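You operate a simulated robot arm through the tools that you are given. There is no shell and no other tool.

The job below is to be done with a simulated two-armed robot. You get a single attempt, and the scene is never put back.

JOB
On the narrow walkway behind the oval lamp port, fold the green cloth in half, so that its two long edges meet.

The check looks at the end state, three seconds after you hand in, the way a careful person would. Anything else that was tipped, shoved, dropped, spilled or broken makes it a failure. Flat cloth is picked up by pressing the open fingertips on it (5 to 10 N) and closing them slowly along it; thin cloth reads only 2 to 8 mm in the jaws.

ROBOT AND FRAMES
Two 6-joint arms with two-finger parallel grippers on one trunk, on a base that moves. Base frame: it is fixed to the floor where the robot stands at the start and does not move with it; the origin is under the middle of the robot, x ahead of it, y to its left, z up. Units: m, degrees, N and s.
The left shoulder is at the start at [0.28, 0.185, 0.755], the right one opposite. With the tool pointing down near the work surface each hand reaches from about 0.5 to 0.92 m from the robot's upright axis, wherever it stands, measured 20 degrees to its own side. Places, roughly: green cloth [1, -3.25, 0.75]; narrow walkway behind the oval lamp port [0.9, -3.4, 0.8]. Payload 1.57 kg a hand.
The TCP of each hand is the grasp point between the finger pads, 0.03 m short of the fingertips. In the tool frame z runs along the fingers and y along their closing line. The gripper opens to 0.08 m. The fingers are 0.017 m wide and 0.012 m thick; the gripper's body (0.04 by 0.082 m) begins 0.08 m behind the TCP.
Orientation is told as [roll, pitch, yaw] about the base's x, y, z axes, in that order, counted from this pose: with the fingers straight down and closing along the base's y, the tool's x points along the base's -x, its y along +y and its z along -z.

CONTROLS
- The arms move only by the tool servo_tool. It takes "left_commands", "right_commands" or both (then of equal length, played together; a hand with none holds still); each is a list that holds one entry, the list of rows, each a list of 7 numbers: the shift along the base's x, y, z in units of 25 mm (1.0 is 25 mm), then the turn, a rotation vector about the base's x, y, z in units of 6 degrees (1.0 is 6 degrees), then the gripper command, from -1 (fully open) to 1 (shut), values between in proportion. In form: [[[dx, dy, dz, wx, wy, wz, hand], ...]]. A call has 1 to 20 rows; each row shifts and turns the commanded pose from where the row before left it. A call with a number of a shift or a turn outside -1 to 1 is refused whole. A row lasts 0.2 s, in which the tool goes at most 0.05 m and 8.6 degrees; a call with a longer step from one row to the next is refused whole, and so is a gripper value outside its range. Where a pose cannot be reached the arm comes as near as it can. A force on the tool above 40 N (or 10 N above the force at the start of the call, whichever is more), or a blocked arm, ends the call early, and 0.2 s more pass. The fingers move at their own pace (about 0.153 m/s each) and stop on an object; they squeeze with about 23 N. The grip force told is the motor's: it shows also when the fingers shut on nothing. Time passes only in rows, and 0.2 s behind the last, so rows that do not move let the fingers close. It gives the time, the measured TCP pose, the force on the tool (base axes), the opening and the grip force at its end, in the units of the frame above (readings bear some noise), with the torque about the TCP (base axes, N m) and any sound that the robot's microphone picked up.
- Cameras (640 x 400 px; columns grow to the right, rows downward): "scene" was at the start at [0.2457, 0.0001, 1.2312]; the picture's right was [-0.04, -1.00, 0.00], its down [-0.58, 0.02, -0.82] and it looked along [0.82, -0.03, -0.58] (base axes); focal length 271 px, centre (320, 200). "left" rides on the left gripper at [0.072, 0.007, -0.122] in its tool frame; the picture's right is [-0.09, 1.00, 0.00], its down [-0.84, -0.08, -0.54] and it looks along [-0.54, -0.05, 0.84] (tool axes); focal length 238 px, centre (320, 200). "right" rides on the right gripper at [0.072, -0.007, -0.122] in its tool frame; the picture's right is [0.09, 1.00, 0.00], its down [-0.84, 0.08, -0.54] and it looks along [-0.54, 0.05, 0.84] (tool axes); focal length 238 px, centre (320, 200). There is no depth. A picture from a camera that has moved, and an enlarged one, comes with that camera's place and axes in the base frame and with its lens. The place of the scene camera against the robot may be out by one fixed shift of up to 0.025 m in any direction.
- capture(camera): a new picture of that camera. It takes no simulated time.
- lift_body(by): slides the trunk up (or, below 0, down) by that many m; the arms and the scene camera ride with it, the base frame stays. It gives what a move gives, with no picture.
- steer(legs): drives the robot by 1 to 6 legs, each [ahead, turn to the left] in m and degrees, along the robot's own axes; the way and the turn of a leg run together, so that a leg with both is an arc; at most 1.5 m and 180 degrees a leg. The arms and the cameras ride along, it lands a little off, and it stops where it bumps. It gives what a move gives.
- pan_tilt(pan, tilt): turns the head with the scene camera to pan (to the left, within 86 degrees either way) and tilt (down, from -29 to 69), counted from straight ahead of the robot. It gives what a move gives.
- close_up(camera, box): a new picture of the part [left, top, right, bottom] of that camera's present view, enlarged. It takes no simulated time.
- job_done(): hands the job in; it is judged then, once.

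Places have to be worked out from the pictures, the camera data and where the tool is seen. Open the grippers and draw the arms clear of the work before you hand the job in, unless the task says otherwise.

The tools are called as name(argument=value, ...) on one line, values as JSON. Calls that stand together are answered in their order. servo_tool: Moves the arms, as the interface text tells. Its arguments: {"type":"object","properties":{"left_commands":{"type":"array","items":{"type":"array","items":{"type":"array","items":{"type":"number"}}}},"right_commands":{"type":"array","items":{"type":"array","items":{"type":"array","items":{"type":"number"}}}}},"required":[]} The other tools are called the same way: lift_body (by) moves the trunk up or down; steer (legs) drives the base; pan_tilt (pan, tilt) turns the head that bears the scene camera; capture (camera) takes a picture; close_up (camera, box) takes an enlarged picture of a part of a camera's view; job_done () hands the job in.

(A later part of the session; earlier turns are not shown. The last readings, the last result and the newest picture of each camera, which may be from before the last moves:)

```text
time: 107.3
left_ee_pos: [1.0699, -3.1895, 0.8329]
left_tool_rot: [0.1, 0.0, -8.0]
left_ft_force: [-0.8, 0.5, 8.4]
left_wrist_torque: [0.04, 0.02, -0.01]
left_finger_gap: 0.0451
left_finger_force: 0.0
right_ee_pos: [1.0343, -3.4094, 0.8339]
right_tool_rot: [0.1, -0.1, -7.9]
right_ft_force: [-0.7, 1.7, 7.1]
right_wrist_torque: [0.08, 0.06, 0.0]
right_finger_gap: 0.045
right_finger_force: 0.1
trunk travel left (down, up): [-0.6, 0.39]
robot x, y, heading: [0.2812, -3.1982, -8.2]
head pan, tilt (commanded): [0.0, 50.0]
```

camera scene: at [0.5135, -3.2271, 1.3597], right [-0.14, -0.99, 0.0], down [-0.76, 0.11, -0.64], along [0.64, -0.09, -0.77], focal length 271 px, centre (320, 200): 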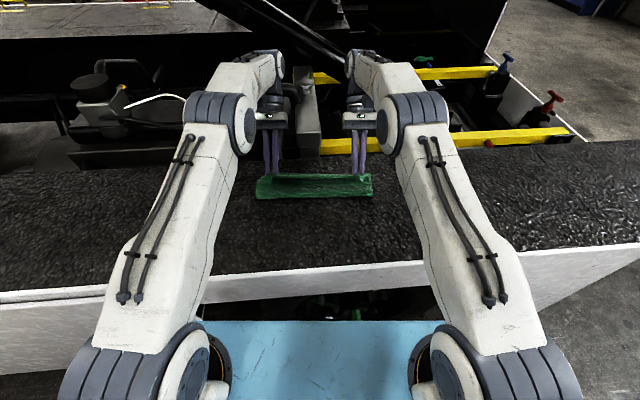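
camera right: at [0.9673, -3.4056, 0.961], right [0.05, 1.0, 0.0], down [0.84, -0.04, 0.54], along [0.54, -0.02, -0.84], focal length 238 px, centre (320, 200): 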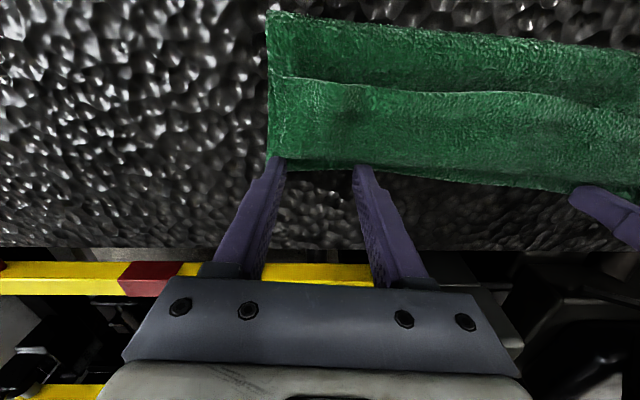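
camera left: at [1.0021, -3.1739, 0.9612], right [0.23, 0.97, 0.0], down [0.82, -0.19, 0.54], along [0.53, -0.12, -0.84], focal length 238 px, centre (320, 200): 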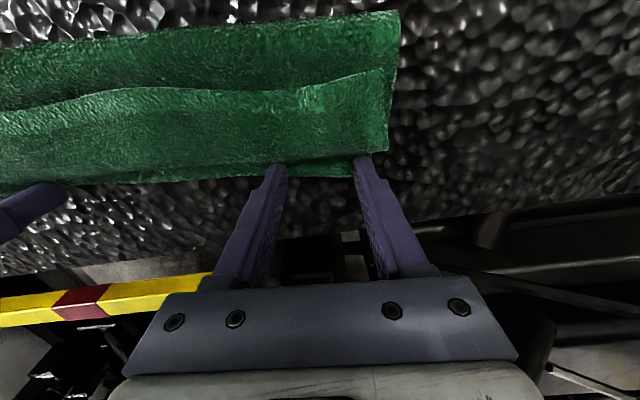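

Both hands press well, at 8.4 and 7.1 N. I close both jaws slowly.

servo_tool(left_commands=[[[0, 0, 0, 0, 0, 0, -0.06], [0, 0, 0, 0, 0, 0, 0.02], [0, 0, 0, 0, 0, 0, 0.1], [0, 0, 0, 0, 0, 0, 0.18], [0, 0, 0, 0, 0, 0, 0.26], [0, 0, 0, 0, 0, 0, 0.34], [0, 0, 0, 0, 0, 0, 0.42], [0, 0, 0, 0, 0, 0, 0.5], [0, 0, 0, 0, 0, 0, 0.58], [0, 0, 0, 0, 0, 0, 0.66], [0, 0, 0, 0, 0, 0, 0.74], [0, 0, 0, 0, 0, 0, 0.82], [0, 0, 0, 0, 0, 0, 0.9], [0, 0, 0, 0, 0, 0, 1.0], [0, 0, 0, 0, 0, 0, 1.0], [0, 0, 0, 0, 0, 0, 1.0]]], right_commands=[[[0, 0, 0, 0, 0, 0, -0.06], [0, 0, 0, 0, 0, 0, 0.02], [0, 0, 0, 0, 0, 0, 0.1], [0, 0, 0, 0, 0, 0, 0.18], [0, 0, 0, 0, 0, 0, 0.26], [0, 0, 0, 0, 0, 0, 0.34], [0, 0, 0, 0, 0, 0, 0.42], [0, 0, 0, 0, 0, 0, 0.5], [0, 0, 0, 0, 0, 0, 0.58], [0, 0, 0, 0, 0, 0, 0.66], [0, 0, 0, 0, 0, 0, 0.74], [0, 0, 0, 0, 0, 0, 0.82], [0, 0, 0, 0, 0, 0, 0.9], [0, 0, 0, 0, 0, 0, 1.0], [0, 0, 0, 0, 0, 0, 1.0], [0, 0, 0, 0, 0, 0, 1.0]]])

close_up(camera="left", box=[220, 100, 420, 225])

close_up(camera="right", box=[230, 100, 430, 225])

```text
time: 110.7
left_ee_pos: [1.0704, -3.1909, 0.8331]
left_tool_rot: [0.0, 0.0, -7.9]
left_ft_force: [-3.2, -4.7, 13.5]
left_wrist_torque: [-0.17, 0.13, -0.07]
left_finger_gap: 0.0045
left_finger_force: 23.0
right_ee_pos: [1.0348, -3.4086, 0.8329]
right_tool_rot: [-0.1, -0.1, -7.9]
right_ft_force: [1.9, 7.6, 5.9]
right_wrist_torque: [0.26, -0.01, 0.01]
right_finger_gap: 0.0048
right_finger_force: 23.0
trunk travel left (down, up): [-0.6, 0.39]
robot x, y, heading: [0.2816, -3.1963, -7.9]
head pan, tilt (commanded): [0.0, 50.0]
```

```text
3.20 times, centred on (320, 162) of left
camera zoom: at [0.9998, -3.1741, 0.9544], right [0.23, 0.97, 0.0], down [0.82, -0.19, 0.54], along [0.53, -0.12, -0.84], focal length 763 px, centre (320, 320)
```

zoom: 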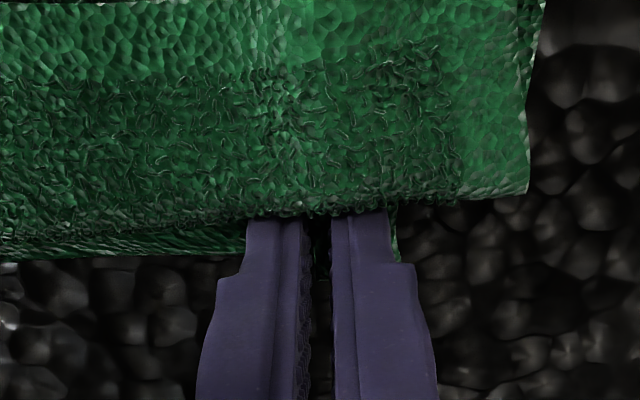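

```text
3.20 times, centred on (330, 162) of right
camera zoom: at [0.9617, -3.4051, 0.9542], right [0.05, 1.0, 0.0], down [0.84, -0.04, 0.54], along [0.54, -0.02, -0.84], focal length 763 px, centre (288, 320)
```

zoom: 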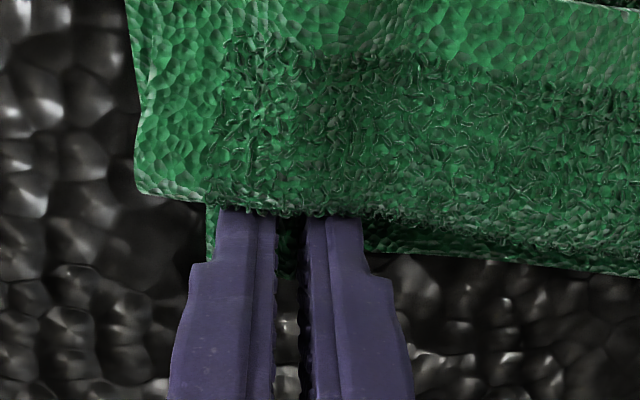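

Both grips read cloth (4.5 and 4.8 mm). I lift 3 cm, easing the hands together by 4 mm each, and check.

servo_tool(left_commands=[[[0, -0.02, 0.1, 0, 0, 0, 1], [0, -0.03, 0.15, 0, 0, 0, 1], [0, -0.04, 0.25, 0, 0, 0, 1], [0, -0.04, 0.3, 0, 0, 0, 1], [0, -0.03, 0.4, 0, 0, 0, 1], [0, 0, 0, 0, 0, 0, 1]]], right_commands=[[[0, 0.02, 0.1, 0, 0, 0, 1], [0, 0.03, 0.15, 0, 0, 0, 1], [0, 0.04, 0.25, 0, 0, 0, 1], [0, 0.04, 0.3, 0, 0, 0, 1], [0, 0.03, 0.4, 0, 0, 0, 1], [0, 0, 0, 0, 0, 0, 1]]])

capture(camera="left")

capture(camera="right")

close_up(camera="scene", box=[200, 100, 440, 250])

```text
time: 112.1
left_ee_pos: [1.0695, -3.1938, 0.8624]
left_tool_rot: [0.1, 0.1, -7.8]
left_ft_force: [-0.2, -1.5, -0.5]
left_wrist_torque: [-0.07, 0.04, -0.04]
left_finger_gap: 0.0037
left_finger_force: 23.1
right_ee_pos: [1.0349, -3.4063, 0.862]
right_tool_rot: [-0.1, 0.0, -7.9]
right_ft_force: [-0.4, 1.7, 0.5]
right_wrist_torque: [0.02, -0.03, 0.02]
right_finger_gap: 0.0045
right_finger_force: 22.9
trunk travel left (down, up): [-0.6, 0.39]
robot x, y, heading: [0.2818, -3.1995, -8.1]
head pan, tilt (commanded): [0.0, 50.0]
```

```text
taken
camera left: at [1.0005, -3.1782, 0.9846], right [0.23, 0.97, 0.0], down [0.82, -0.19, 0.54], along [0.53, -0.12, -0.84], focal length 238 px, centre (320, 200)
```

left: 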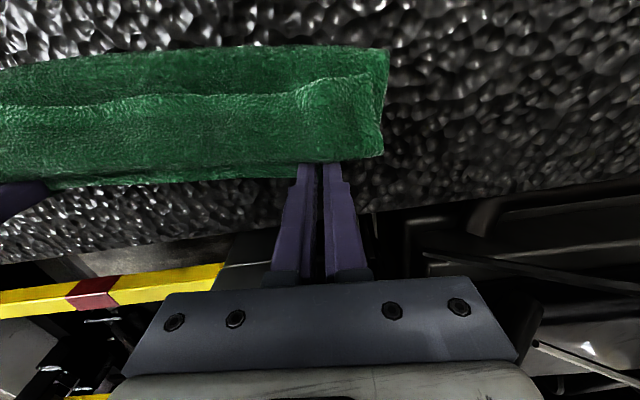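

```text
taken
camera right: at [0.9626, -3.4017, 0.9832], right [0.05, 1.0, 0.0], down [0.84, -0.04, 0.54], along [0.54, -0.02, -0.84], focal length 238 px, centre (320, 200)
```

right: 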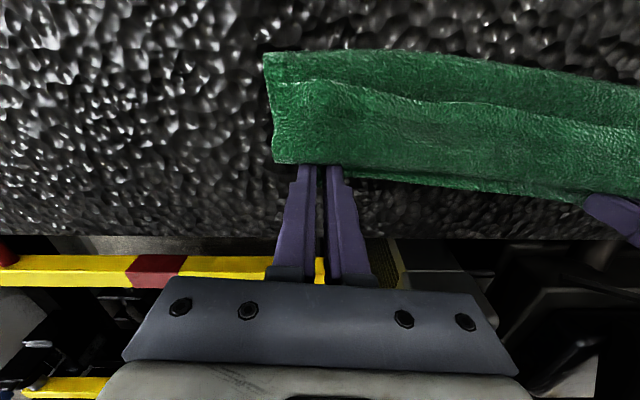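

```text
2.67 times, centred on (320, 175) of scene
camera zoom: at [0.5134, -3.2271, 1.3597], right [-0.14, -0.99, 0.0], down [-0.76, 0.11, -0.64], along [0.64, -0.09, -0.77], focal length 722 px, centre (320, 267)
```

zoom: 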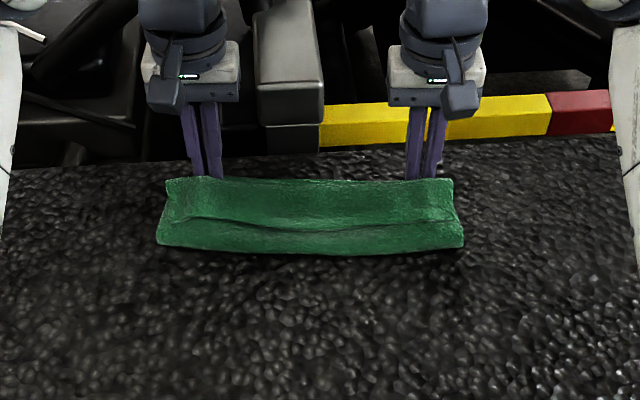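

The far edge is held and the rest hangs below. I lift both hands higher, to fingertips about 25 cm up, so the whole cloth hangs out straight.

servo_tool(left_commands=[[[-0.08, 0.011, 0.7, 0, 0, 0, 1], [-0.08, 0.011, 0.7, 0, 0, 0, 1], [-0.08, 0.011, 0.7, 0, 0, 0, 1], [-0.08, 0.011, 0.7, 0, 0, 0, 1], [-0.08, 0.011, 0.7, 0, 0, 0, 1], [-0.08, 0.011, 0.7, 0, 0, 0, 1], [-0.08, 0.011, 0.7, 0, 0, 0, 1], [-0.08, 0.011, 0.7, 0, 0, 0, 1], [-0.08, 0.011, 0.7, 0, 0, 0, 1], [-0.08, 0.011, 0.7, 0, 0, 0, 1], [-0.08, 0.011, 0.7, 0, 0, 0, 1], [-0.08, 0.011, 0.7, 0, 0, 0, 1], [0, 0, 0.2, 0, 0, 0, 1], [0, 0, 0, 0, 0, 0, 1], [0, 0, 0, 0, 0, 0, 1]]], right_commands=[[[-0.08, 0.011, 0.7, 0, 0, 0, 1], [-0.08, 0.011, 0.7, 0, 0, 0, 1], [-0.08, 0.011, 0.7, 0, 0, 0, 1], [-0.08, 0.011, 0.7, 0, 0, 0, 1], [-0.08, 0.011, 0.7, 0, 0, 0, 1], [-0.08, 0.011, 0.7, 0, 0, 0, 1], [-0.08, 0.011, 0.7, 0, 0, 0, 1], [-0.08, 0.011, 0.7, 0, 0, 0, 1], [-0.08, 0.011, 0.7, 0, 0, 0, 1], [-0.08, 0.011, 0.7, 0, 0, 0, 1], [-0.08, 0.011, 0.7, 0, 0, 0, 1], [-0.08, 0.011, 0.7, 0, 0, 0, 1], [0, 0, 0.2, 0, 0, 0, 1], [0, 0, 0, 0, 0, 0, 1], [0, 0, 0, 0, 0, 0, 1]]])

capture(camera="left")

capture(camera="right")

capture(camera="scene")

```text
time: 115.3
left_ee_pos: [1.0451, -3.1902, 1.0768]
left_tool_rot: [0.0, 0.1, -8.0]
left_ft_force: [0.0, -1.9, -0.2]
left_wrist_torque: [-0.06, 0.01, -0.02]
left_finger_gap: 0.0041
left_finger_force: 22.7
right_ee_pos: [1.0113, -3.4005, 1.0752]
right_tool_rot: [0.1, 0.0, -8.0]
right_ft_force: [-0.1, 1.3, -0.7]
right_wrist_torque: [0.03, 0.01, -0.01]
right_finger_gap: 0.0045
right_finger_force: 23.1
trunk travel left (down, up): [-0.6, 0.39]
robot x, y, heading: [0.2831, -3.198, -8.2]
head pan, tilt (commanded): [0.0, 50.0]
```

```text
taken
camera left: at [0.9757, -3.1738, 1.1988], right [0.23, 0.97, 0.0], down [0.82, -0.19, 0.54], along [0.53, -0.12, -0.84], focal length 238 px, centre (320, 200)
```

left: 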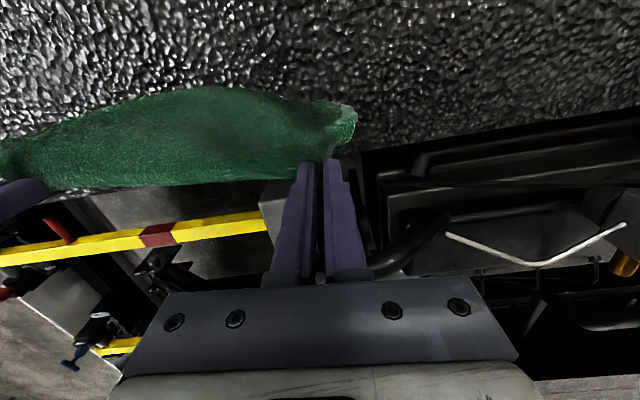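

```text
taken
camera right: at [0.9384, -3.3981, 1.1969], right [0.05, 1.0, 0.0], down [0.84, -0.04, 0.54], along [0.54, -0.02, -0.84], focal length 238 px, centre (320, 200)
```

right: 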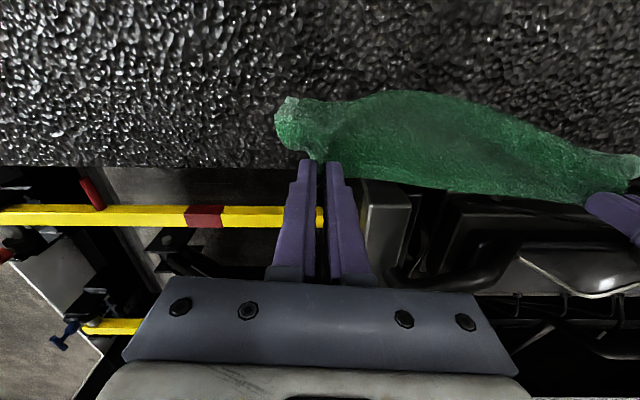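

```text
taken
camera scene: at [0.5134, -3.2271, 1.3597], right [-0.14, -0.99, 0.0], down [-0.76, 0.11, -0.64], along [0.64, -0.09, -0.77], focal length 271 px, centre (320, 200)
```

scene: 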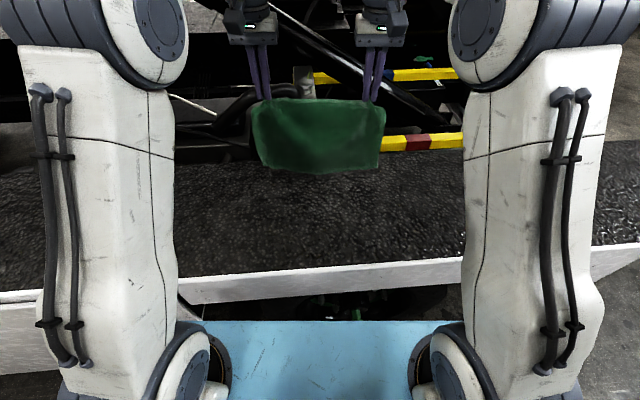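

The cloth now hangs fully open from its far edge, with the other long edge at the bottom. I lower the hands straight down about 3 cm so the bottom edge just touches the walkway, then start moving toward the robot so the lower half begins to lie down.

servo_tool(left_commands=[[[0, 0, -0.4, 0, 0, 0, 1], [0, 0, -0.4, 0, 0, 0, 1], [0, 0, -0.4, 0, 0, 0, 1], [-0.336, 0.052, -0.28, 0, 0, 0, 1], [-0.336, 0.052, -0.28, 0, 0, 0, 1], [-0.336, 0.052, -0.28, 0, 0, 0, 1], [-0.336, 0.052, -0.28, 0, 0, 0, 1], [0, 0, 0, 0, 0, 0, 1]]], right_commands=[[[0, 0, -0.4, 0, 0, 0, 1], [0, 0, -0.4, 0, 0, 0, 1], [0, 0, -0.4, 0, 0, 0, 1], [-0.336, 0.052, -0.28, 0, 0, 0, 1], [-0.336, 0.052, -0.28, 0, 0, 0, 1], [-0.336, 0.052, -0.28, 0, 0, 0, 1], [-0.336, 0.052, -0.28, 0, 0, 0, 1], [0, 0, 0, 0, 0, 0, 1]]])

capture(camera="left")

capture(camera="right")

close_up(camera="scene", box=[200, 80, 440, 230])

```text
time: 117.1
left_ee_pos: [1.0124, -3.1844, 1.0194]
left_tool_rot: [0.0, 0.1, -7.9]
left_ft_force: [-0.4, -1.4, 0.1]
left_wrist_torque: [-0.03, -0.03, 0.03]
left_finger_gap: 0.004
left_finger_force: 23.1
right_ee_pos: [0.9771, -3.3961, 1.0193]
right_tool_rot: [0.0, 0.0, -8.0]
right_ft_force: [0.8, 1.6, 0.7]
right_wrist_torque: [0.04, -0.05, -0.01]
right_finger_gap: 0.0044
right_finger_force: 22.6
trunk travel left (down, up): [-0.6, 0.39]
robot x, y, heading: [0.2817, -3.1964, -8.2]
head pan, tilt (commanded): [0.0, 50.0]
```

```text
taken
camera left: at [0.9434, -3.1685, 1.1406], right [0.23, 0.97, 0.0], down [0.82, -0.19, 0.54], along [0.53, -0.12, -0.84], focal length 238 px, centre (320, 200)
```

left: 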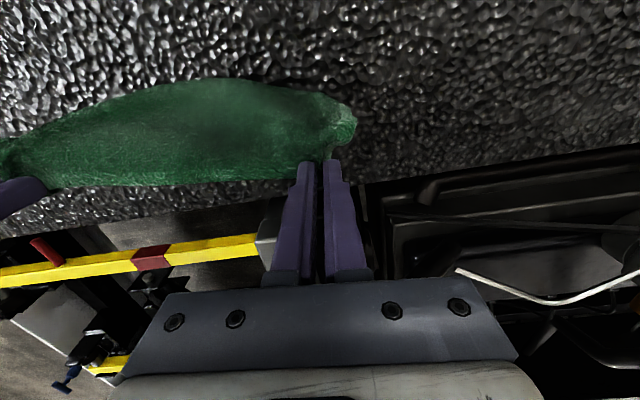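

```text
taken
camera right: at [0.9041, -3.3921, 1.1399], right [0.05, 1.0, 0.0], down [0.84, -0.04, 0.54], along [0.54, -0.02, -0.84], focal length 238 px, centre (320, 200)
```

right: 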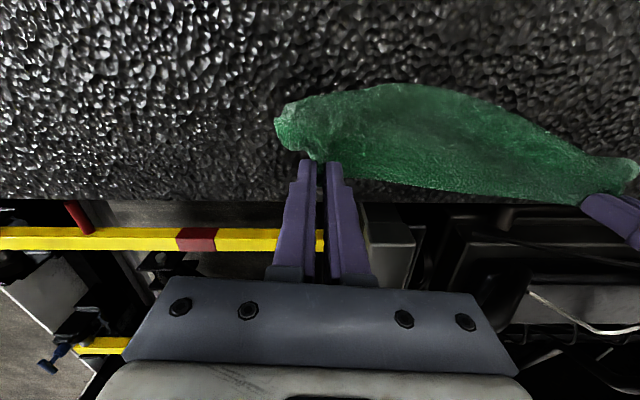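

```text
2.67 times, centred on (320, 155) of scene
camera zoom: at [0.5134, -3.2271, 1.3597], right [-0.14, -0.99, 0.0], down [-0.76, 0.11, -0.64], along [0.64, -0.09, -0.77], focal length 722 px, centre (320, 320)
```

zoom: 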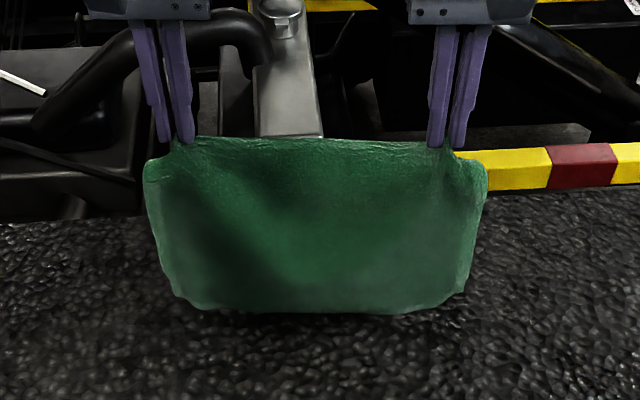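

The bottom should now touch the walkway. I enlarge the bottom edge to see which way it bends.

close_up(camera="scene", box=[245, 160, 395, 220])

close_up(camera="right", box=[260, 60, 640, 230])

close_up(camera="left", box=[0, 60, 380, 230])

```text
4.27 times, centred on (320, 190) of scene
camera zoom: at [0.5134, -3.2271, 1.3597], right [-0.14, -0.99, 0.0], down [-0.76, 0.11, -0.64], along [0.64, -0.09, -0.77], focal length 1155 px, centre (320, 243)
```

zoom: 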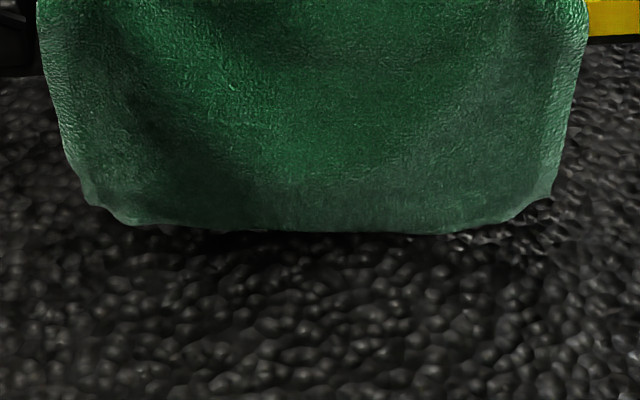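

```text
1.68 times, centred on (450, 145) of right
camera zoom: at [0.9041, -3.3921, 1.1399], right [0.05, 1.0, 0.0], down [0.84, -0.04, 0.54], along [0.54, -0.02, -0.84], focal length 401 px, centre (101, 293)
```

zoom: 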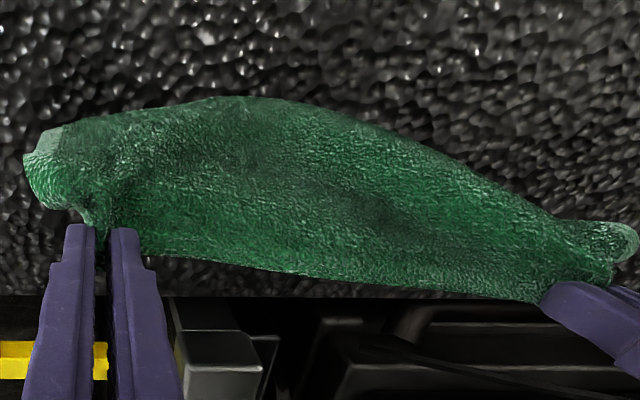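

```text
1.68 times, centred on (190, 145) of left
camera zoom: at [0.9434, -3.1685, 1.1406], right [0.23, 0.97, 0.0], down [0.82, -0.19, 0.54], along [0.53, -0.12, -0.84], focal length 401 px, centre (539, 293)
```

zoom: 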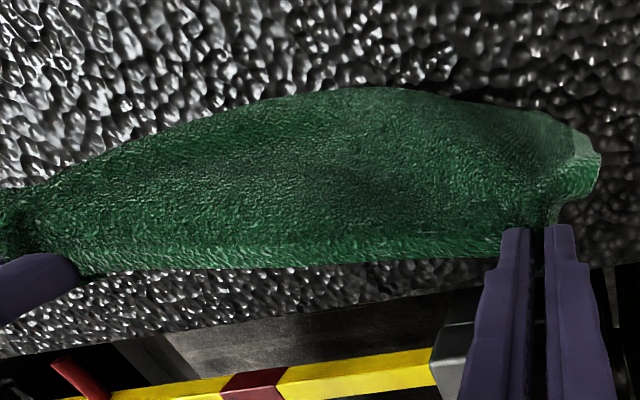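

The bottom edge seems to tuck under toward the far side, with the belly bulging toward me, as intended. I continue laying the lower half: move toward the robot while lowering.

servo_tool(left_commands=[[[-0.395, 0.061, -0.256, 0, 0, 0, 1], [-0.395, 0.061, -0.256, 0, 0, 0, 1], [-0.395, 0.061, -0.256, 0, 0, 0, 1], [-0.395, 0.061, -0.256, 0, 0, 0, 1], [-0.395, 0.061, -0.256, 0, 0, 0, 1], [0, 0, 0, 0, 0, 0, 1]]], right_commands=[[[-0.395, 0.061, -0.256, 0, 0, 0, 1], [-0.395, 0.061, -0.256, 0, 0, 0, 1], [-0.395, 0.061, -0.256, 0, 0, 0, 1], [-0.395, 0.061, -0.256, 0, 0, 0, 1], [-0.395, 0.061, -0.256, 0, 0, 0, 1], [0, 0, 0, 0, 0, 0, 1]]])

capture(camera="left")

capture(camera="right")

close_up(camera="scene", box=[200, 90, 440, 240])

```text
time: 118.5
left_ee_pos: [0.9618, -3.1794, 0.9876]
left_tool_rot: [-0.1, 0.0, -7.9]
left_ft_force: [-0.9, -1.0, -0.6]
left_wrist_torque: [-0.07, 0.0, 0.01]
left_finger_gap: 0.0036
left_finger_force: 23.2
right_ee_pos: [0.9278, -3.3883, 0.9882]
right_tool_rot: [0.0, -0.1, -7.9]
right_ft_force: [0.8, 0.8, -0.3]
right_wrist_torque: [0.05, 0.01, -0.03]
right_finger_gap: 0.0047
right_finger_force: 23.1
trunk travel left (down, up): [-0.6, 0.39]
robot x, y, heading: [0.2819, -3.1985, -8.3]
head pan, tilt (commanded): [0.0, 50.0]
```

```text
taken
camera left: at [0.8931, -3.1615, 1.1084], right [0.23, 0.97, 0.0], down [0.82, -0.19, 0.54], along [0.53, -0.12, -0.84], focal length 238 px, centre (320, 200)
```

left: 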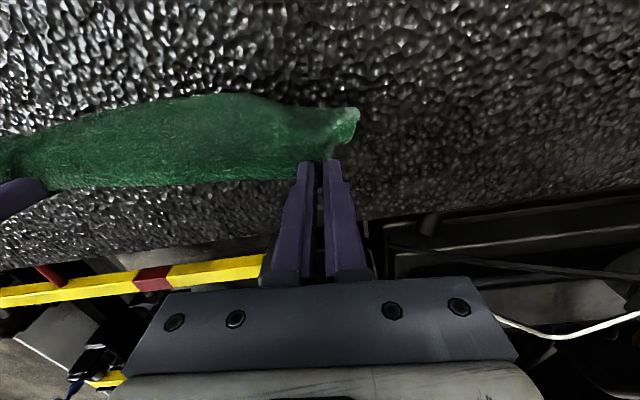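

```text
taken
camera right: at [0.8546, -3.3844, 1.1087], right [0.05, 1.0, 0.0], down [0.84, -0.04, 0.54], along [0.54, -0.02, -0.84], focal length 238 px, centre (320, 200)
```

right: 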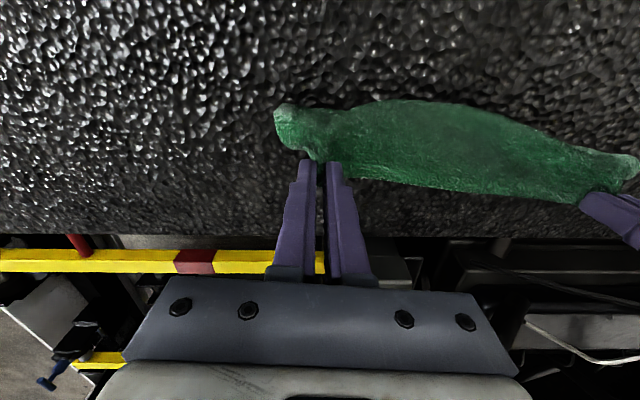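

```text
2.67 times, centred on (320, 165) of scene
camera zoom: at [0.5134, -3.2271, 1.3597], right [-0.14, -0.99, 0.0], down [-0.76, 0.11, -0.64], along [0.64, -0.09, -0.77], focal length 722 px, centre (320, 293)
```

zoom: 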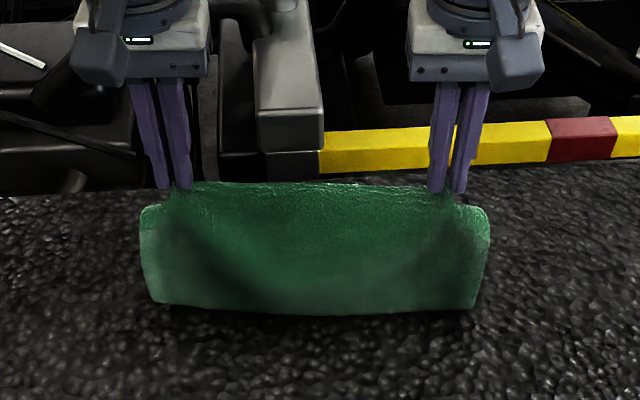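

The lower part is lying down on the far side, with the bend now under the hands. I continue until half the cloth is laid.

servo_tool(left_commands=[[[-0.395, 0.061, -0.316, 0, 0, 0, 1], [-0.395, 0.061, -0.316, 0, 0, 0, 1], [-0.395, 0.061, -0.316, 0, 0, 0, 1], [-0.395, 0.061, -0.316, 0, 0, 0, 1], [-0.435, 0.067, -0.28, 0, 0, 0, 1], [-0.435, 0.067, -0.28, 0, 0, 0, 1], [-0.435, 0.067, -0.28, 0, 0, 0, 1], [-0.3, 0.046, -0.25, 0, 0, 0, 1], [0, 0, 0, 0, 0, 0, 1]]], right_commands=[[[-0.395, 0.061, -0.316, 0, 0, 0, 1], [-0.395, 0.061, -0.316, 0, 0, 0, 1], [-0.395, 0.061, -0.316, 0, 0, 0, 1], [-0.395, 0.061, -0.316, 0, 0, 0, 1], [-0.435, 0.067, -0.28, 0, 0, 0, 1], [-0.435, 0.067, -0.28, 0, 0, 0, 1], [-0.435, 0.067, -0.28, 0, 0, 0, 1], [-0.3, 0.046, -0.25, 0, 0, 0, 1], [0, 0, 0, 0, 0, 0, 1]]])

capture(camera="left")

capture(camera="right")

close_up(camera="scene", box=[200, 100, 440, 250])

```text
time: 120.5
left_ee_pos: [0.8824, -3.1658, 0.929]
left_tool_rot: [0.1, -0.1, -8.0]
left_ft_force: [0.2, -2.1, -1.0]
left_wrist_torque: [-0.05, 0.02, -0.01]
left_finger_gap: 0.0038
left_finger_force: 23.1
right_ee_pos: [0.8487, -3.3779, 0.9278]
right_tool_rot: [0.0, -0.2, -7.9]
right_ft_force: [1.1, 0.7, 0.2]
right_wrist_torque: [0.03, -0.02, -0.03]
right_finger_gap: 0.0043
right_finger_force: 23.0
trunk travel left (down, up): [-0.6, 0.39]
robot x, y, heading: [0.2815, -3.1941, -8.2]
head pan, tilt (commanded): [0.0, 50.0]
```

```text
taken
camera left: at [0.8135, -3.15, 1.05], right [0.23, 0.97, 0.0], down [0.82, -0.19, 0.54], along [0.53, -0.12, -0.84], focal length 238 px, centre (320, 200)
```

left: 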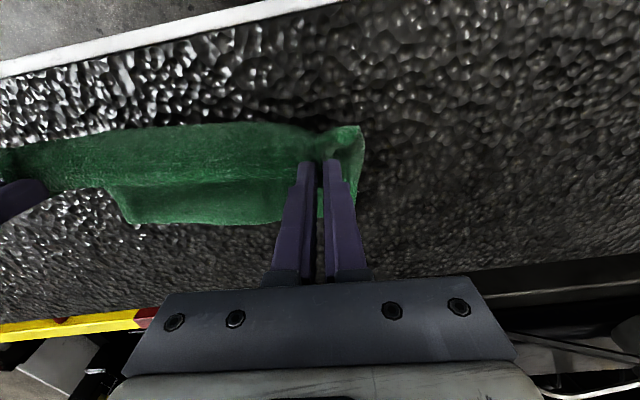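

```text
taken
camera right: at [0.7761, -3.3732, 1.0493], right [0.05, 1.0, 0.0], down [0.84, -0.04, 0.54], along [0.54, -0.02, -0.84], focal length 238 px, centre (320, 200)
```

right: 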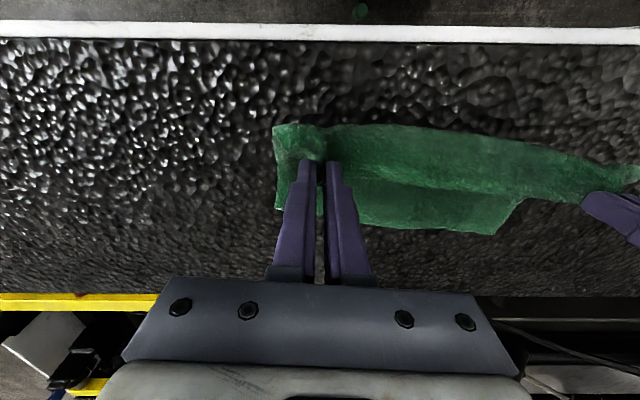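

```text
2.67 times, centred on (320, 175) of scene
camera zoom: at [0.5134, -3.2271, 1.3597], right [-0.14, -0.99, 0.0], down [-0.76, 0.11, -0.64], along [0.64, -0.09, -0.77], focal length 722 px, centre (320, 267)
```

zoom: 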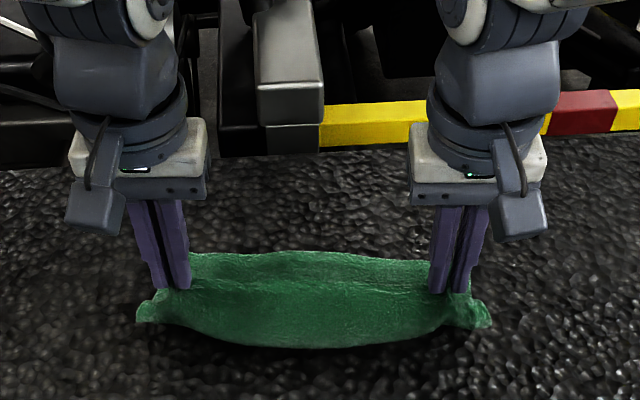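

The lower half now lies flat: its edge is visible at the far side, from B' [0.947, -3.436] to C' [1.002, -3.145]. The hands are right above the fold line and the grip faces the right way. I swing the held edge back over, toward that edge, and stop about 3 cm above it.

servo_tool(left_commands=[[[0.361, -0.056, -0.027, 0, 0, 0, 1], [0.361, -0.056, -0.027, 0, 0, 0, 1], [0.361, -0.056, -0.027, 0, 0, 0, 1], [0.361, -0.056, -0.173, 0, 0, 0, 1], [0.361, -0.056, -0.173, 0, 0, 0, 1], [0.361, -0.056, -0.173, 0, 0, 0, 1], [0.361, -0.056, -0.32, 0, 0, 0, 1], [0.361, -0.056, -0.32, 0, 0, 0, 1], [0.361, -0.056, -0.32, 0, 0, 0, 1], [0.217, -0.034, -0.373, 0, 0, 0, 1], [0.217, -0.034, -0.373, 0, 0, 0, 1], [0.217, -0.034, -0.373, 0, 0, 0, 1], [0, 0, 0, 0, 0, 0, 1]]], right_commands=[[[0.34, -0.057, -0.027, 0, 0, 0, 1], [0.34, -0.057, -0.027, 0, 0, 0, 1], [0.34, -0.057, -0.027, 0, 0, 0, 1], [0.34, -0.057, -0.173, 0, 0, 0, 1], [0.34, -0.057, -0.173, 0, 0, 0, 1], [0.34, -0.057, -0.173, 0, 0, 0, 1], [0.34, -0.057, -0.32, 0, 0, 0, 1], [0.34, -0.057, -0.32, 0, 0, 0, 1], [0.34, -0.057, -0.32, 0, 0, 0, 1], [0.204, -0.034, -0.373, 0, 0, 0, 1], [0.204, -0.034, -0.373, 0, 0, 0, 1], [0.204, -0.034, -0.373, 0, 0, 0, 1], [0, 0, 0, 0, 0, 0, 1]]])

capture(camera="left")

capture(camera="right")

close_up(camera="scene", box=[200, 100, 440, 250])

```text
time: 123.3
left_ee_pos: [0.98, -3.1818, 0.861]
left_tool_rot: [0.0, 0.1, -7.9]
left_ft_force: [-0.4, -2.5, 0.0]
left_wrist_torque: [-0.09, 0.01, 0.02]
left_finger_gap: 0.004
left_finger_force: 23.1
right_ee_pos: [0.939, -3.3916, 0.8609]
right_tool_rot: [0.0, 0.1, -7.8]
right_ft_force: [0.0, 1.4, 0.2]
right_wrist_torque: [0.04, 0.0, -0.02]
right_finger_gap: 0.0047
right_finger_force: 23.4
trunk travel left (down, up): [-0.6, 0.39]
robot x, y, heading: [0.2776, -3.1995, -7.9]
head pan, tilt (commanded): [0.0, 50.0]
```

```text
taken
camera left: at [0.911, -3.1651, 0.9827], right [0.23, 0.97, 0.0], down [0.82, -0.19, 0.54], along [0.53, -0.12, -0.84], focal length 238 px, centre (320, 200)
```

left: 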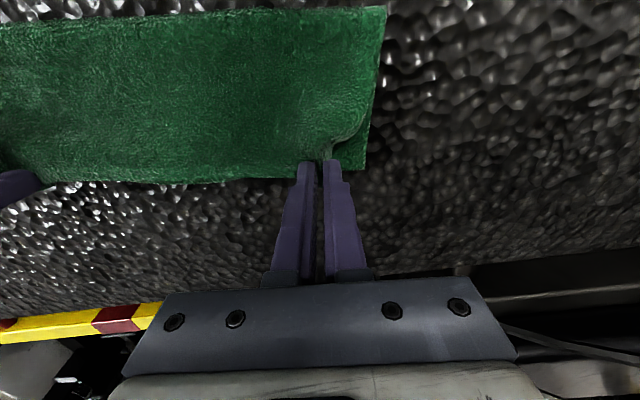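

```text
taken
camera right: at [0.8662, -3.3878, 0.9825], right [0.05, 1.0, 0.0], down [0.84, -0.04, 0.54], along [0.54, -0.02, -0.84], focal length 238 px, centre (320, 200)
```

right: 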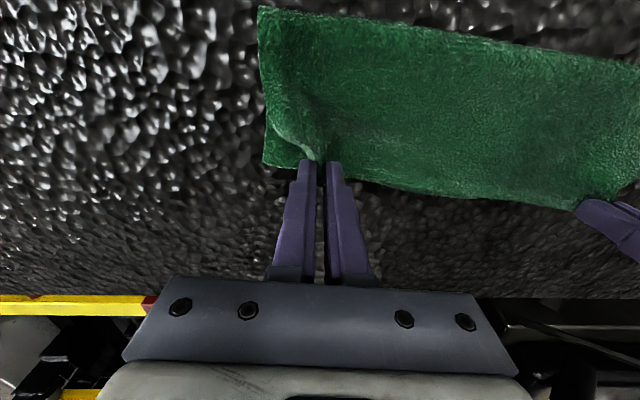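

```text
2.67 times, centred on (320, 175) of scene
camera zoom: at [0.5135, -3.2271, 1.3597], right [-0.14, -0.99, 0.0], down [-0.76, 0.11, -0.64], along [0.64, -0.09, -0.77], focal length 722 px, centre (320, 267)
```

zoom: 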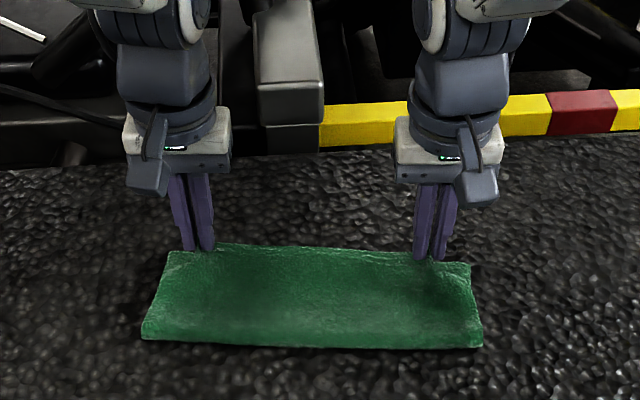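

The fold looks clean now, with the body of the cloth coming from my side as it should. I zoom in to compare the held edge with the lower edge.

close_up(camera="left", box=[0, 90, 400, 220])

close_up(camera="right", box=[240, 90, 640, 220])

close_up(camera="left", box=[250, 100, 410, 200])

close_up(camera="right", box=[240, 100, 400, 200])

```text
1.60 times, centred on (200, 155) of left
camera zoom: at [0.911, -3.1651, 0.9827], right [0.23, 0.97, 0.0], down [0.82, -0.19, 0.54], along [0.53, -0.12, -0.84], focal length 381 px, centre (512, 272)
```

zoom: 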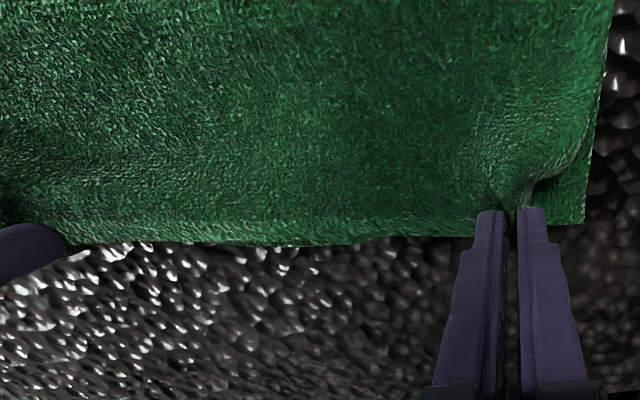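

```text
1.60 times, centred on (440, 155) of right
camera zoom: at [0.8662, -3.3878, 0.9825], right [0.05, 1.0, 0.0], down [0.84, -0.04, 0.54], along [0.54, -0.02, -0.84], focal length 381 px, centre (128, 272)
```

zoom: 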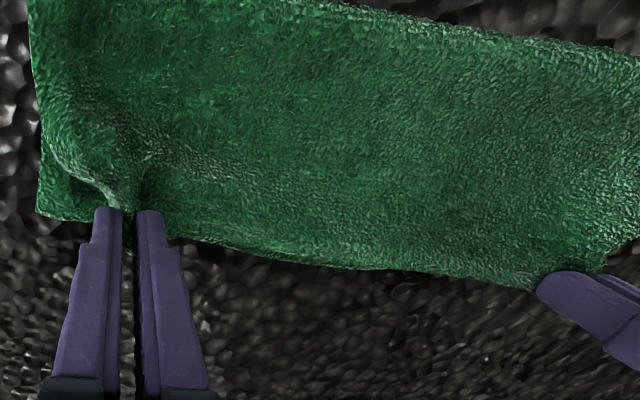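

```text
4.00 times, centred on (330, 150) of left
camera zoom: at [0.911, -3.1651, 0.9827], right [0.23, 0.97, 0.0], down [0.82, -0.19, 0.54], along [0.53, -0.12, -0.84], focal length 953 px, centre (280, 400)
```

zoom: 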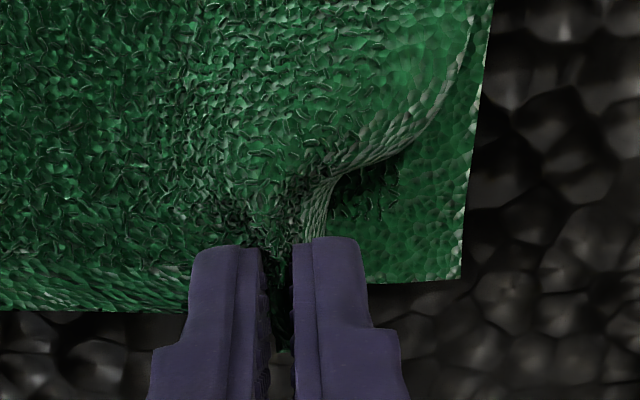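

```text
4.00 times, centred on (320, 150) of right
camera zoom: at [0.8662, -3.3878, 0.9825], right [0.05, 1.0, 0.0], down [0.84, -0.04, 0.54], along [0.54, -0.02, -0.84], focal length 953 px, centre (320, 400)
```

zoom: 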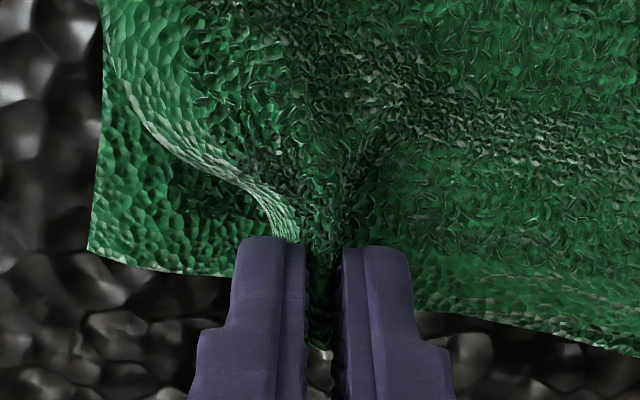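

The lower edge runs through B' [0.943, -3.439] and C' [1.004, -3.148], and the held edge is still about 1.2 cm short of it. I move both hands forward and down to put the held edge right over the lower edge.

servo_tool(left_commands=[[[0.126, -0.02, -0.07, 0, 0, 0, 1], [0.126, -0.02, -0.07, 0, 0, 0, 1], [0.126, -0.02, -0.07, 0, 0, 0, 1], [0.126, -0.02, -0.07, 0, 0, 0, 1], [0, 0, -0.14, 0, 0, 0, 1], [0, 0, -0.14, 0, 0, 0, 1], [0, 0, -0.14, 0, 0, 0, 1], [0, 0, -0.1, 0, 0, 0, 1], [0, 0, 0, 0, 0, 0, 1]]], right_commands=[[[0.103, -0.08, -0.07, 0, 0, 0, 1], [0.103, -0.08, -0.07, 0, 0, 0, 1], [0.103, -0.08, -0.07, 0, 0, 0, 1], [0.103, -0.08, -0.07, 0, 0, 0, 1], [0, 0, -0.14, 0, 0, 0, 1], [0, 0, -0.14, 0, 0, 0, 1], [0, 0, -0.14, 0, 0, 0, 1], [0, 0, -0.1, 0, 0, 0, 1], [0, 0, 0, 0, 0, 0, 1]]])

close_up(camera="left", box=[0, 90, 400, 220])

close_up(camera="right", box=[240, 90, 640, 220])

close_up(camera="left", box=[250, 100, 410, 200])

close_up(camera="right", box=[240, 100, 400, 200])

```text
time: 125.3
left_ee_pos: [0.9933, -3.1832, 0.8421]
left_tool_rot: [0.0, -0.1, -7.9]
left_ft_force: [0.6, -6.3, 1.4]
left_wrist_torque: [-0.22, 0.04, -0.01]
left_finger_gap: 0.004
left_finger_force: 22.7
right_ee_pos: [0.9502, -3.4008, 0.8428]
right_tool_rot: [-0.1, -0.1, -7.9]
right_ft_force: [1.2, 5.2, 1.1]
right_wrist_torque: [0.16, -0.05, 0.0]
right_finger_gap: 0.0046
right_finger_force: 23.4
trunk travel left (down, up): [-0.6, 0.39]
robot x, y, heading: [0.2813, -3.1992, -7.9]
head pan, tilt (commanded): [0.0, 50.0]
```

```text
1.60 times, centred on (200, 155) of left
camera zoom: at [0.9238, -3.1674, 0.963], right [0.23, 0.97, 0.0], down [0.82, -0.19, 0.54], along [0.53, -0.12, -0.84], focal length 381 px, centre (512, 272)
```

zoom: 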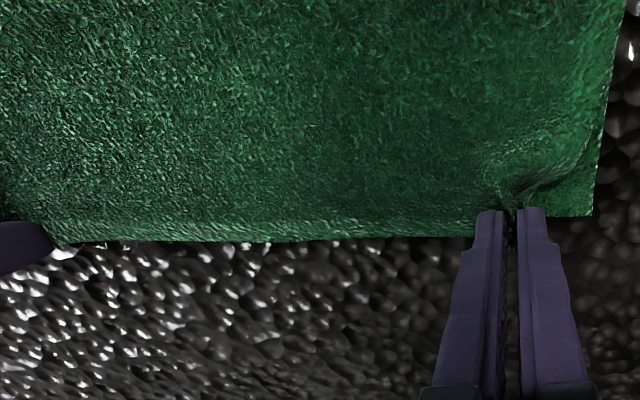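

```text
1.60 times, centred on (440, 155) of right
camera zoom: at [0.8771, -3.3958, 0.9621], right [0.05, 1.0, 0.0], down [0.84, -0.04, 0.54], along [0.54, -0.02, -0.84], focal length 381 px, centre (128, 272)
```

zoom: 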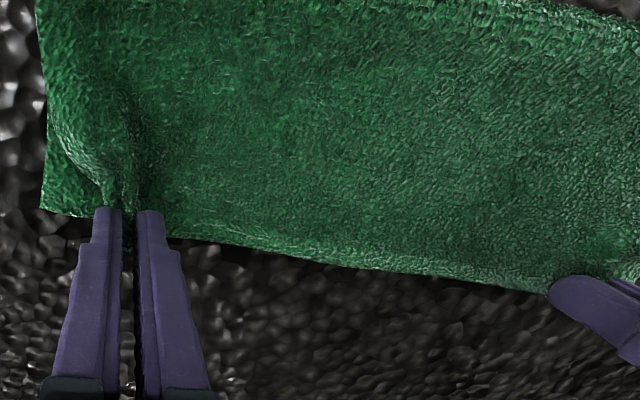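

```text
4.00 times, centred on (330, 150) of left
camera zoom: at [0.9238, -3.1674, 0.963], right [0.23, 0.97, 0.0], down [0.82, -0.19, 0.54], along [0.53, -0.12, -0.84], focal length 953 px, centre (280, 400)
```

zoom: 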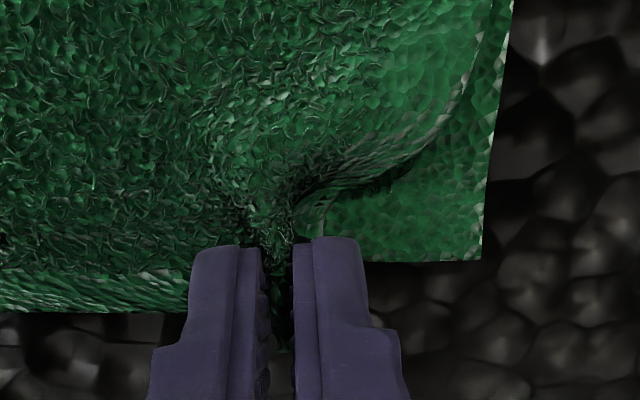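

```text
4.00 times, centred on (320, 150) of right
camera zoom: at [0.8771, -3.3958, 0.9621], right [0.05, 1.0, 0.0], down [0.84, -0.04, 0.54], along [0.54, -0.02, -0.84], focal length 953 px, centre (320, 400)
```

zoom: 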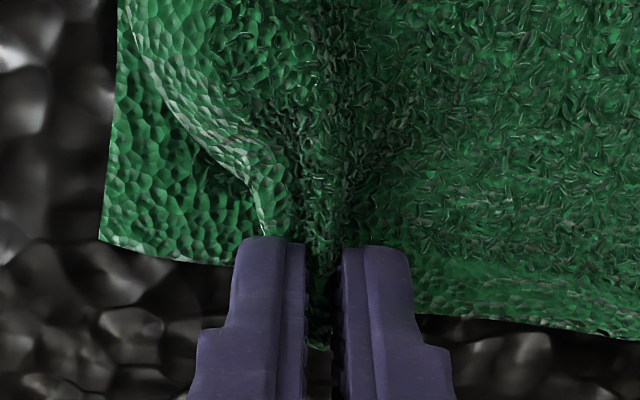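

The held edge now sits over the lower edge within a few mm at both hands and in between. I ease the hands 3 mm together to drop the pull and lower 1.5 mm. Then I open the jaws gently so the edge relaxes in place.

servo_tool(left_commands=[[[0, -0.06, -0.03, 0, 0, 0, 1], [0, -0.06, -0.03, 0, 0, 0, 1], [0, 0, 0, 0, 0, 0, 1], [0, 0, 0, 0, 0, 0, 0.7], [0, 0, 0, 0, 0, 0, 0.5], [0, 0, 0, 0, 0, 0, 0.3], [0, 0, 0, 0, 0, 0, 0.1], [0, 0, 0, 0, 0, 0, -0.1], [0, 0, 0, 0, 0, 0, -0.2], [0, 0, 0, 0, 0, 0, -0.2]]], right_commands=[[[0, 0.06, -0.03, 0, 0, 0, 1], [0, 0.06, -0.03, 0, 0, 0, 1], [0, 0, 0, 0, 0, 0, 1], [0, 0, 0, 0, 0, 0, 0.7], [0, 0, 0, 0, 0, 0, 0.5], [0, 0, 0, 0, 0, 0, 0.3], [0, 0, 0, 0, 0, 0, 0.1], [0, 0, 0, 0, 0, 0, -0.1], [0, 0, 0, 0, 0, 0, -0.2], [0, 0, 0, 0, 0, 0, -0.2]]])

close_up(camera="left", box=[0, 60, 420, 220])

close_up(camera="right", box=[220, 60, 640, 220])

close_up(camera="scene", box=[200, 100, 440, 250])

```text
time: 127.5
left_ee_pos: [0.9945, -3.1873, 0.8404]
left_tool_rot: [0.1, 0.1, -7.9]
left_ft_force: [-0.3, 1.1, 0.4]
left_wrist_torque: [-0.03, -0.02, 0.03]
left_finger_gap: 0.0481
left_finger_force: 0.1
right_ee_pos: [0.9492, -3.3976, 0.8392]
right_tool_rot: [-0.1, -0.1, -7.9]
right_ft_force: [0.3, 0.2, 0.0]
right_wrist_torque: [0.02, 0.02, -0.02]
right_finger_gap: 0.0476
right_finger_force: 0.0
trunk travel left (down, up): [-0.6, 0.39]
robot x, y, heading: [0.282, -3.1993, -8.1]
head pan, tilt (commanded): [0.0, 50.0]
```

```text
1.52 times, centred on (210, 140) of left
camera zoom: at [0.9237, -3.1703, 0.9615], right [0.23, 0.97, 0.0], down [0.82, -0.19, 0.54], along [0.53, -0.12, -0.84], focal length 363 px, centre (488, 291)
```

zoom: 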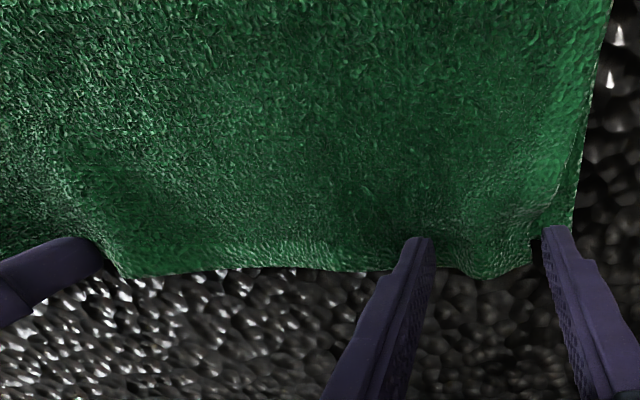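

```text
1.52 times, centred on (430, 140) of right
camera zoom: at [0.8772, -3.3931, 0.9608], right [0.05, 1.0, 0.0], down [0.84, -0.04, 0.54], along [0.54, -0.02, -0.84], focal length 363 px, centre (152, 291)
```

zoom: 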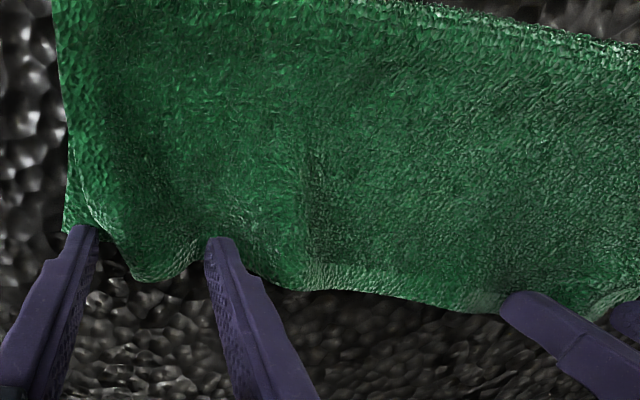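

```text
2.67 times, centred on (320, 175) of scene
camera zoom: at [0.5134, -3.2271, 1.3597], right [-0.14, -0.99, 0.0], down [-0.76, 0.11, -0.64], along [0.64, -0.09, -0.77], focal length 722 px, centre (320, 267)
```

zoom: 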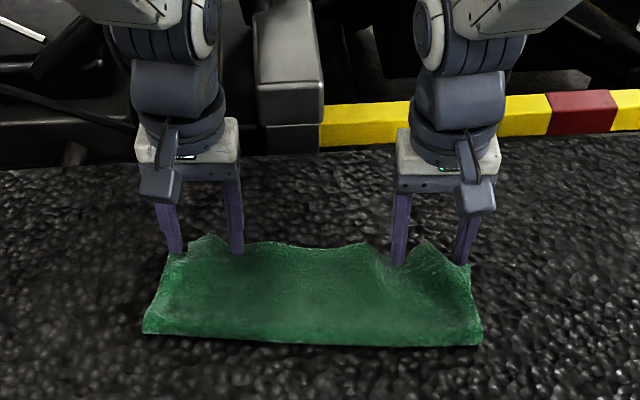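

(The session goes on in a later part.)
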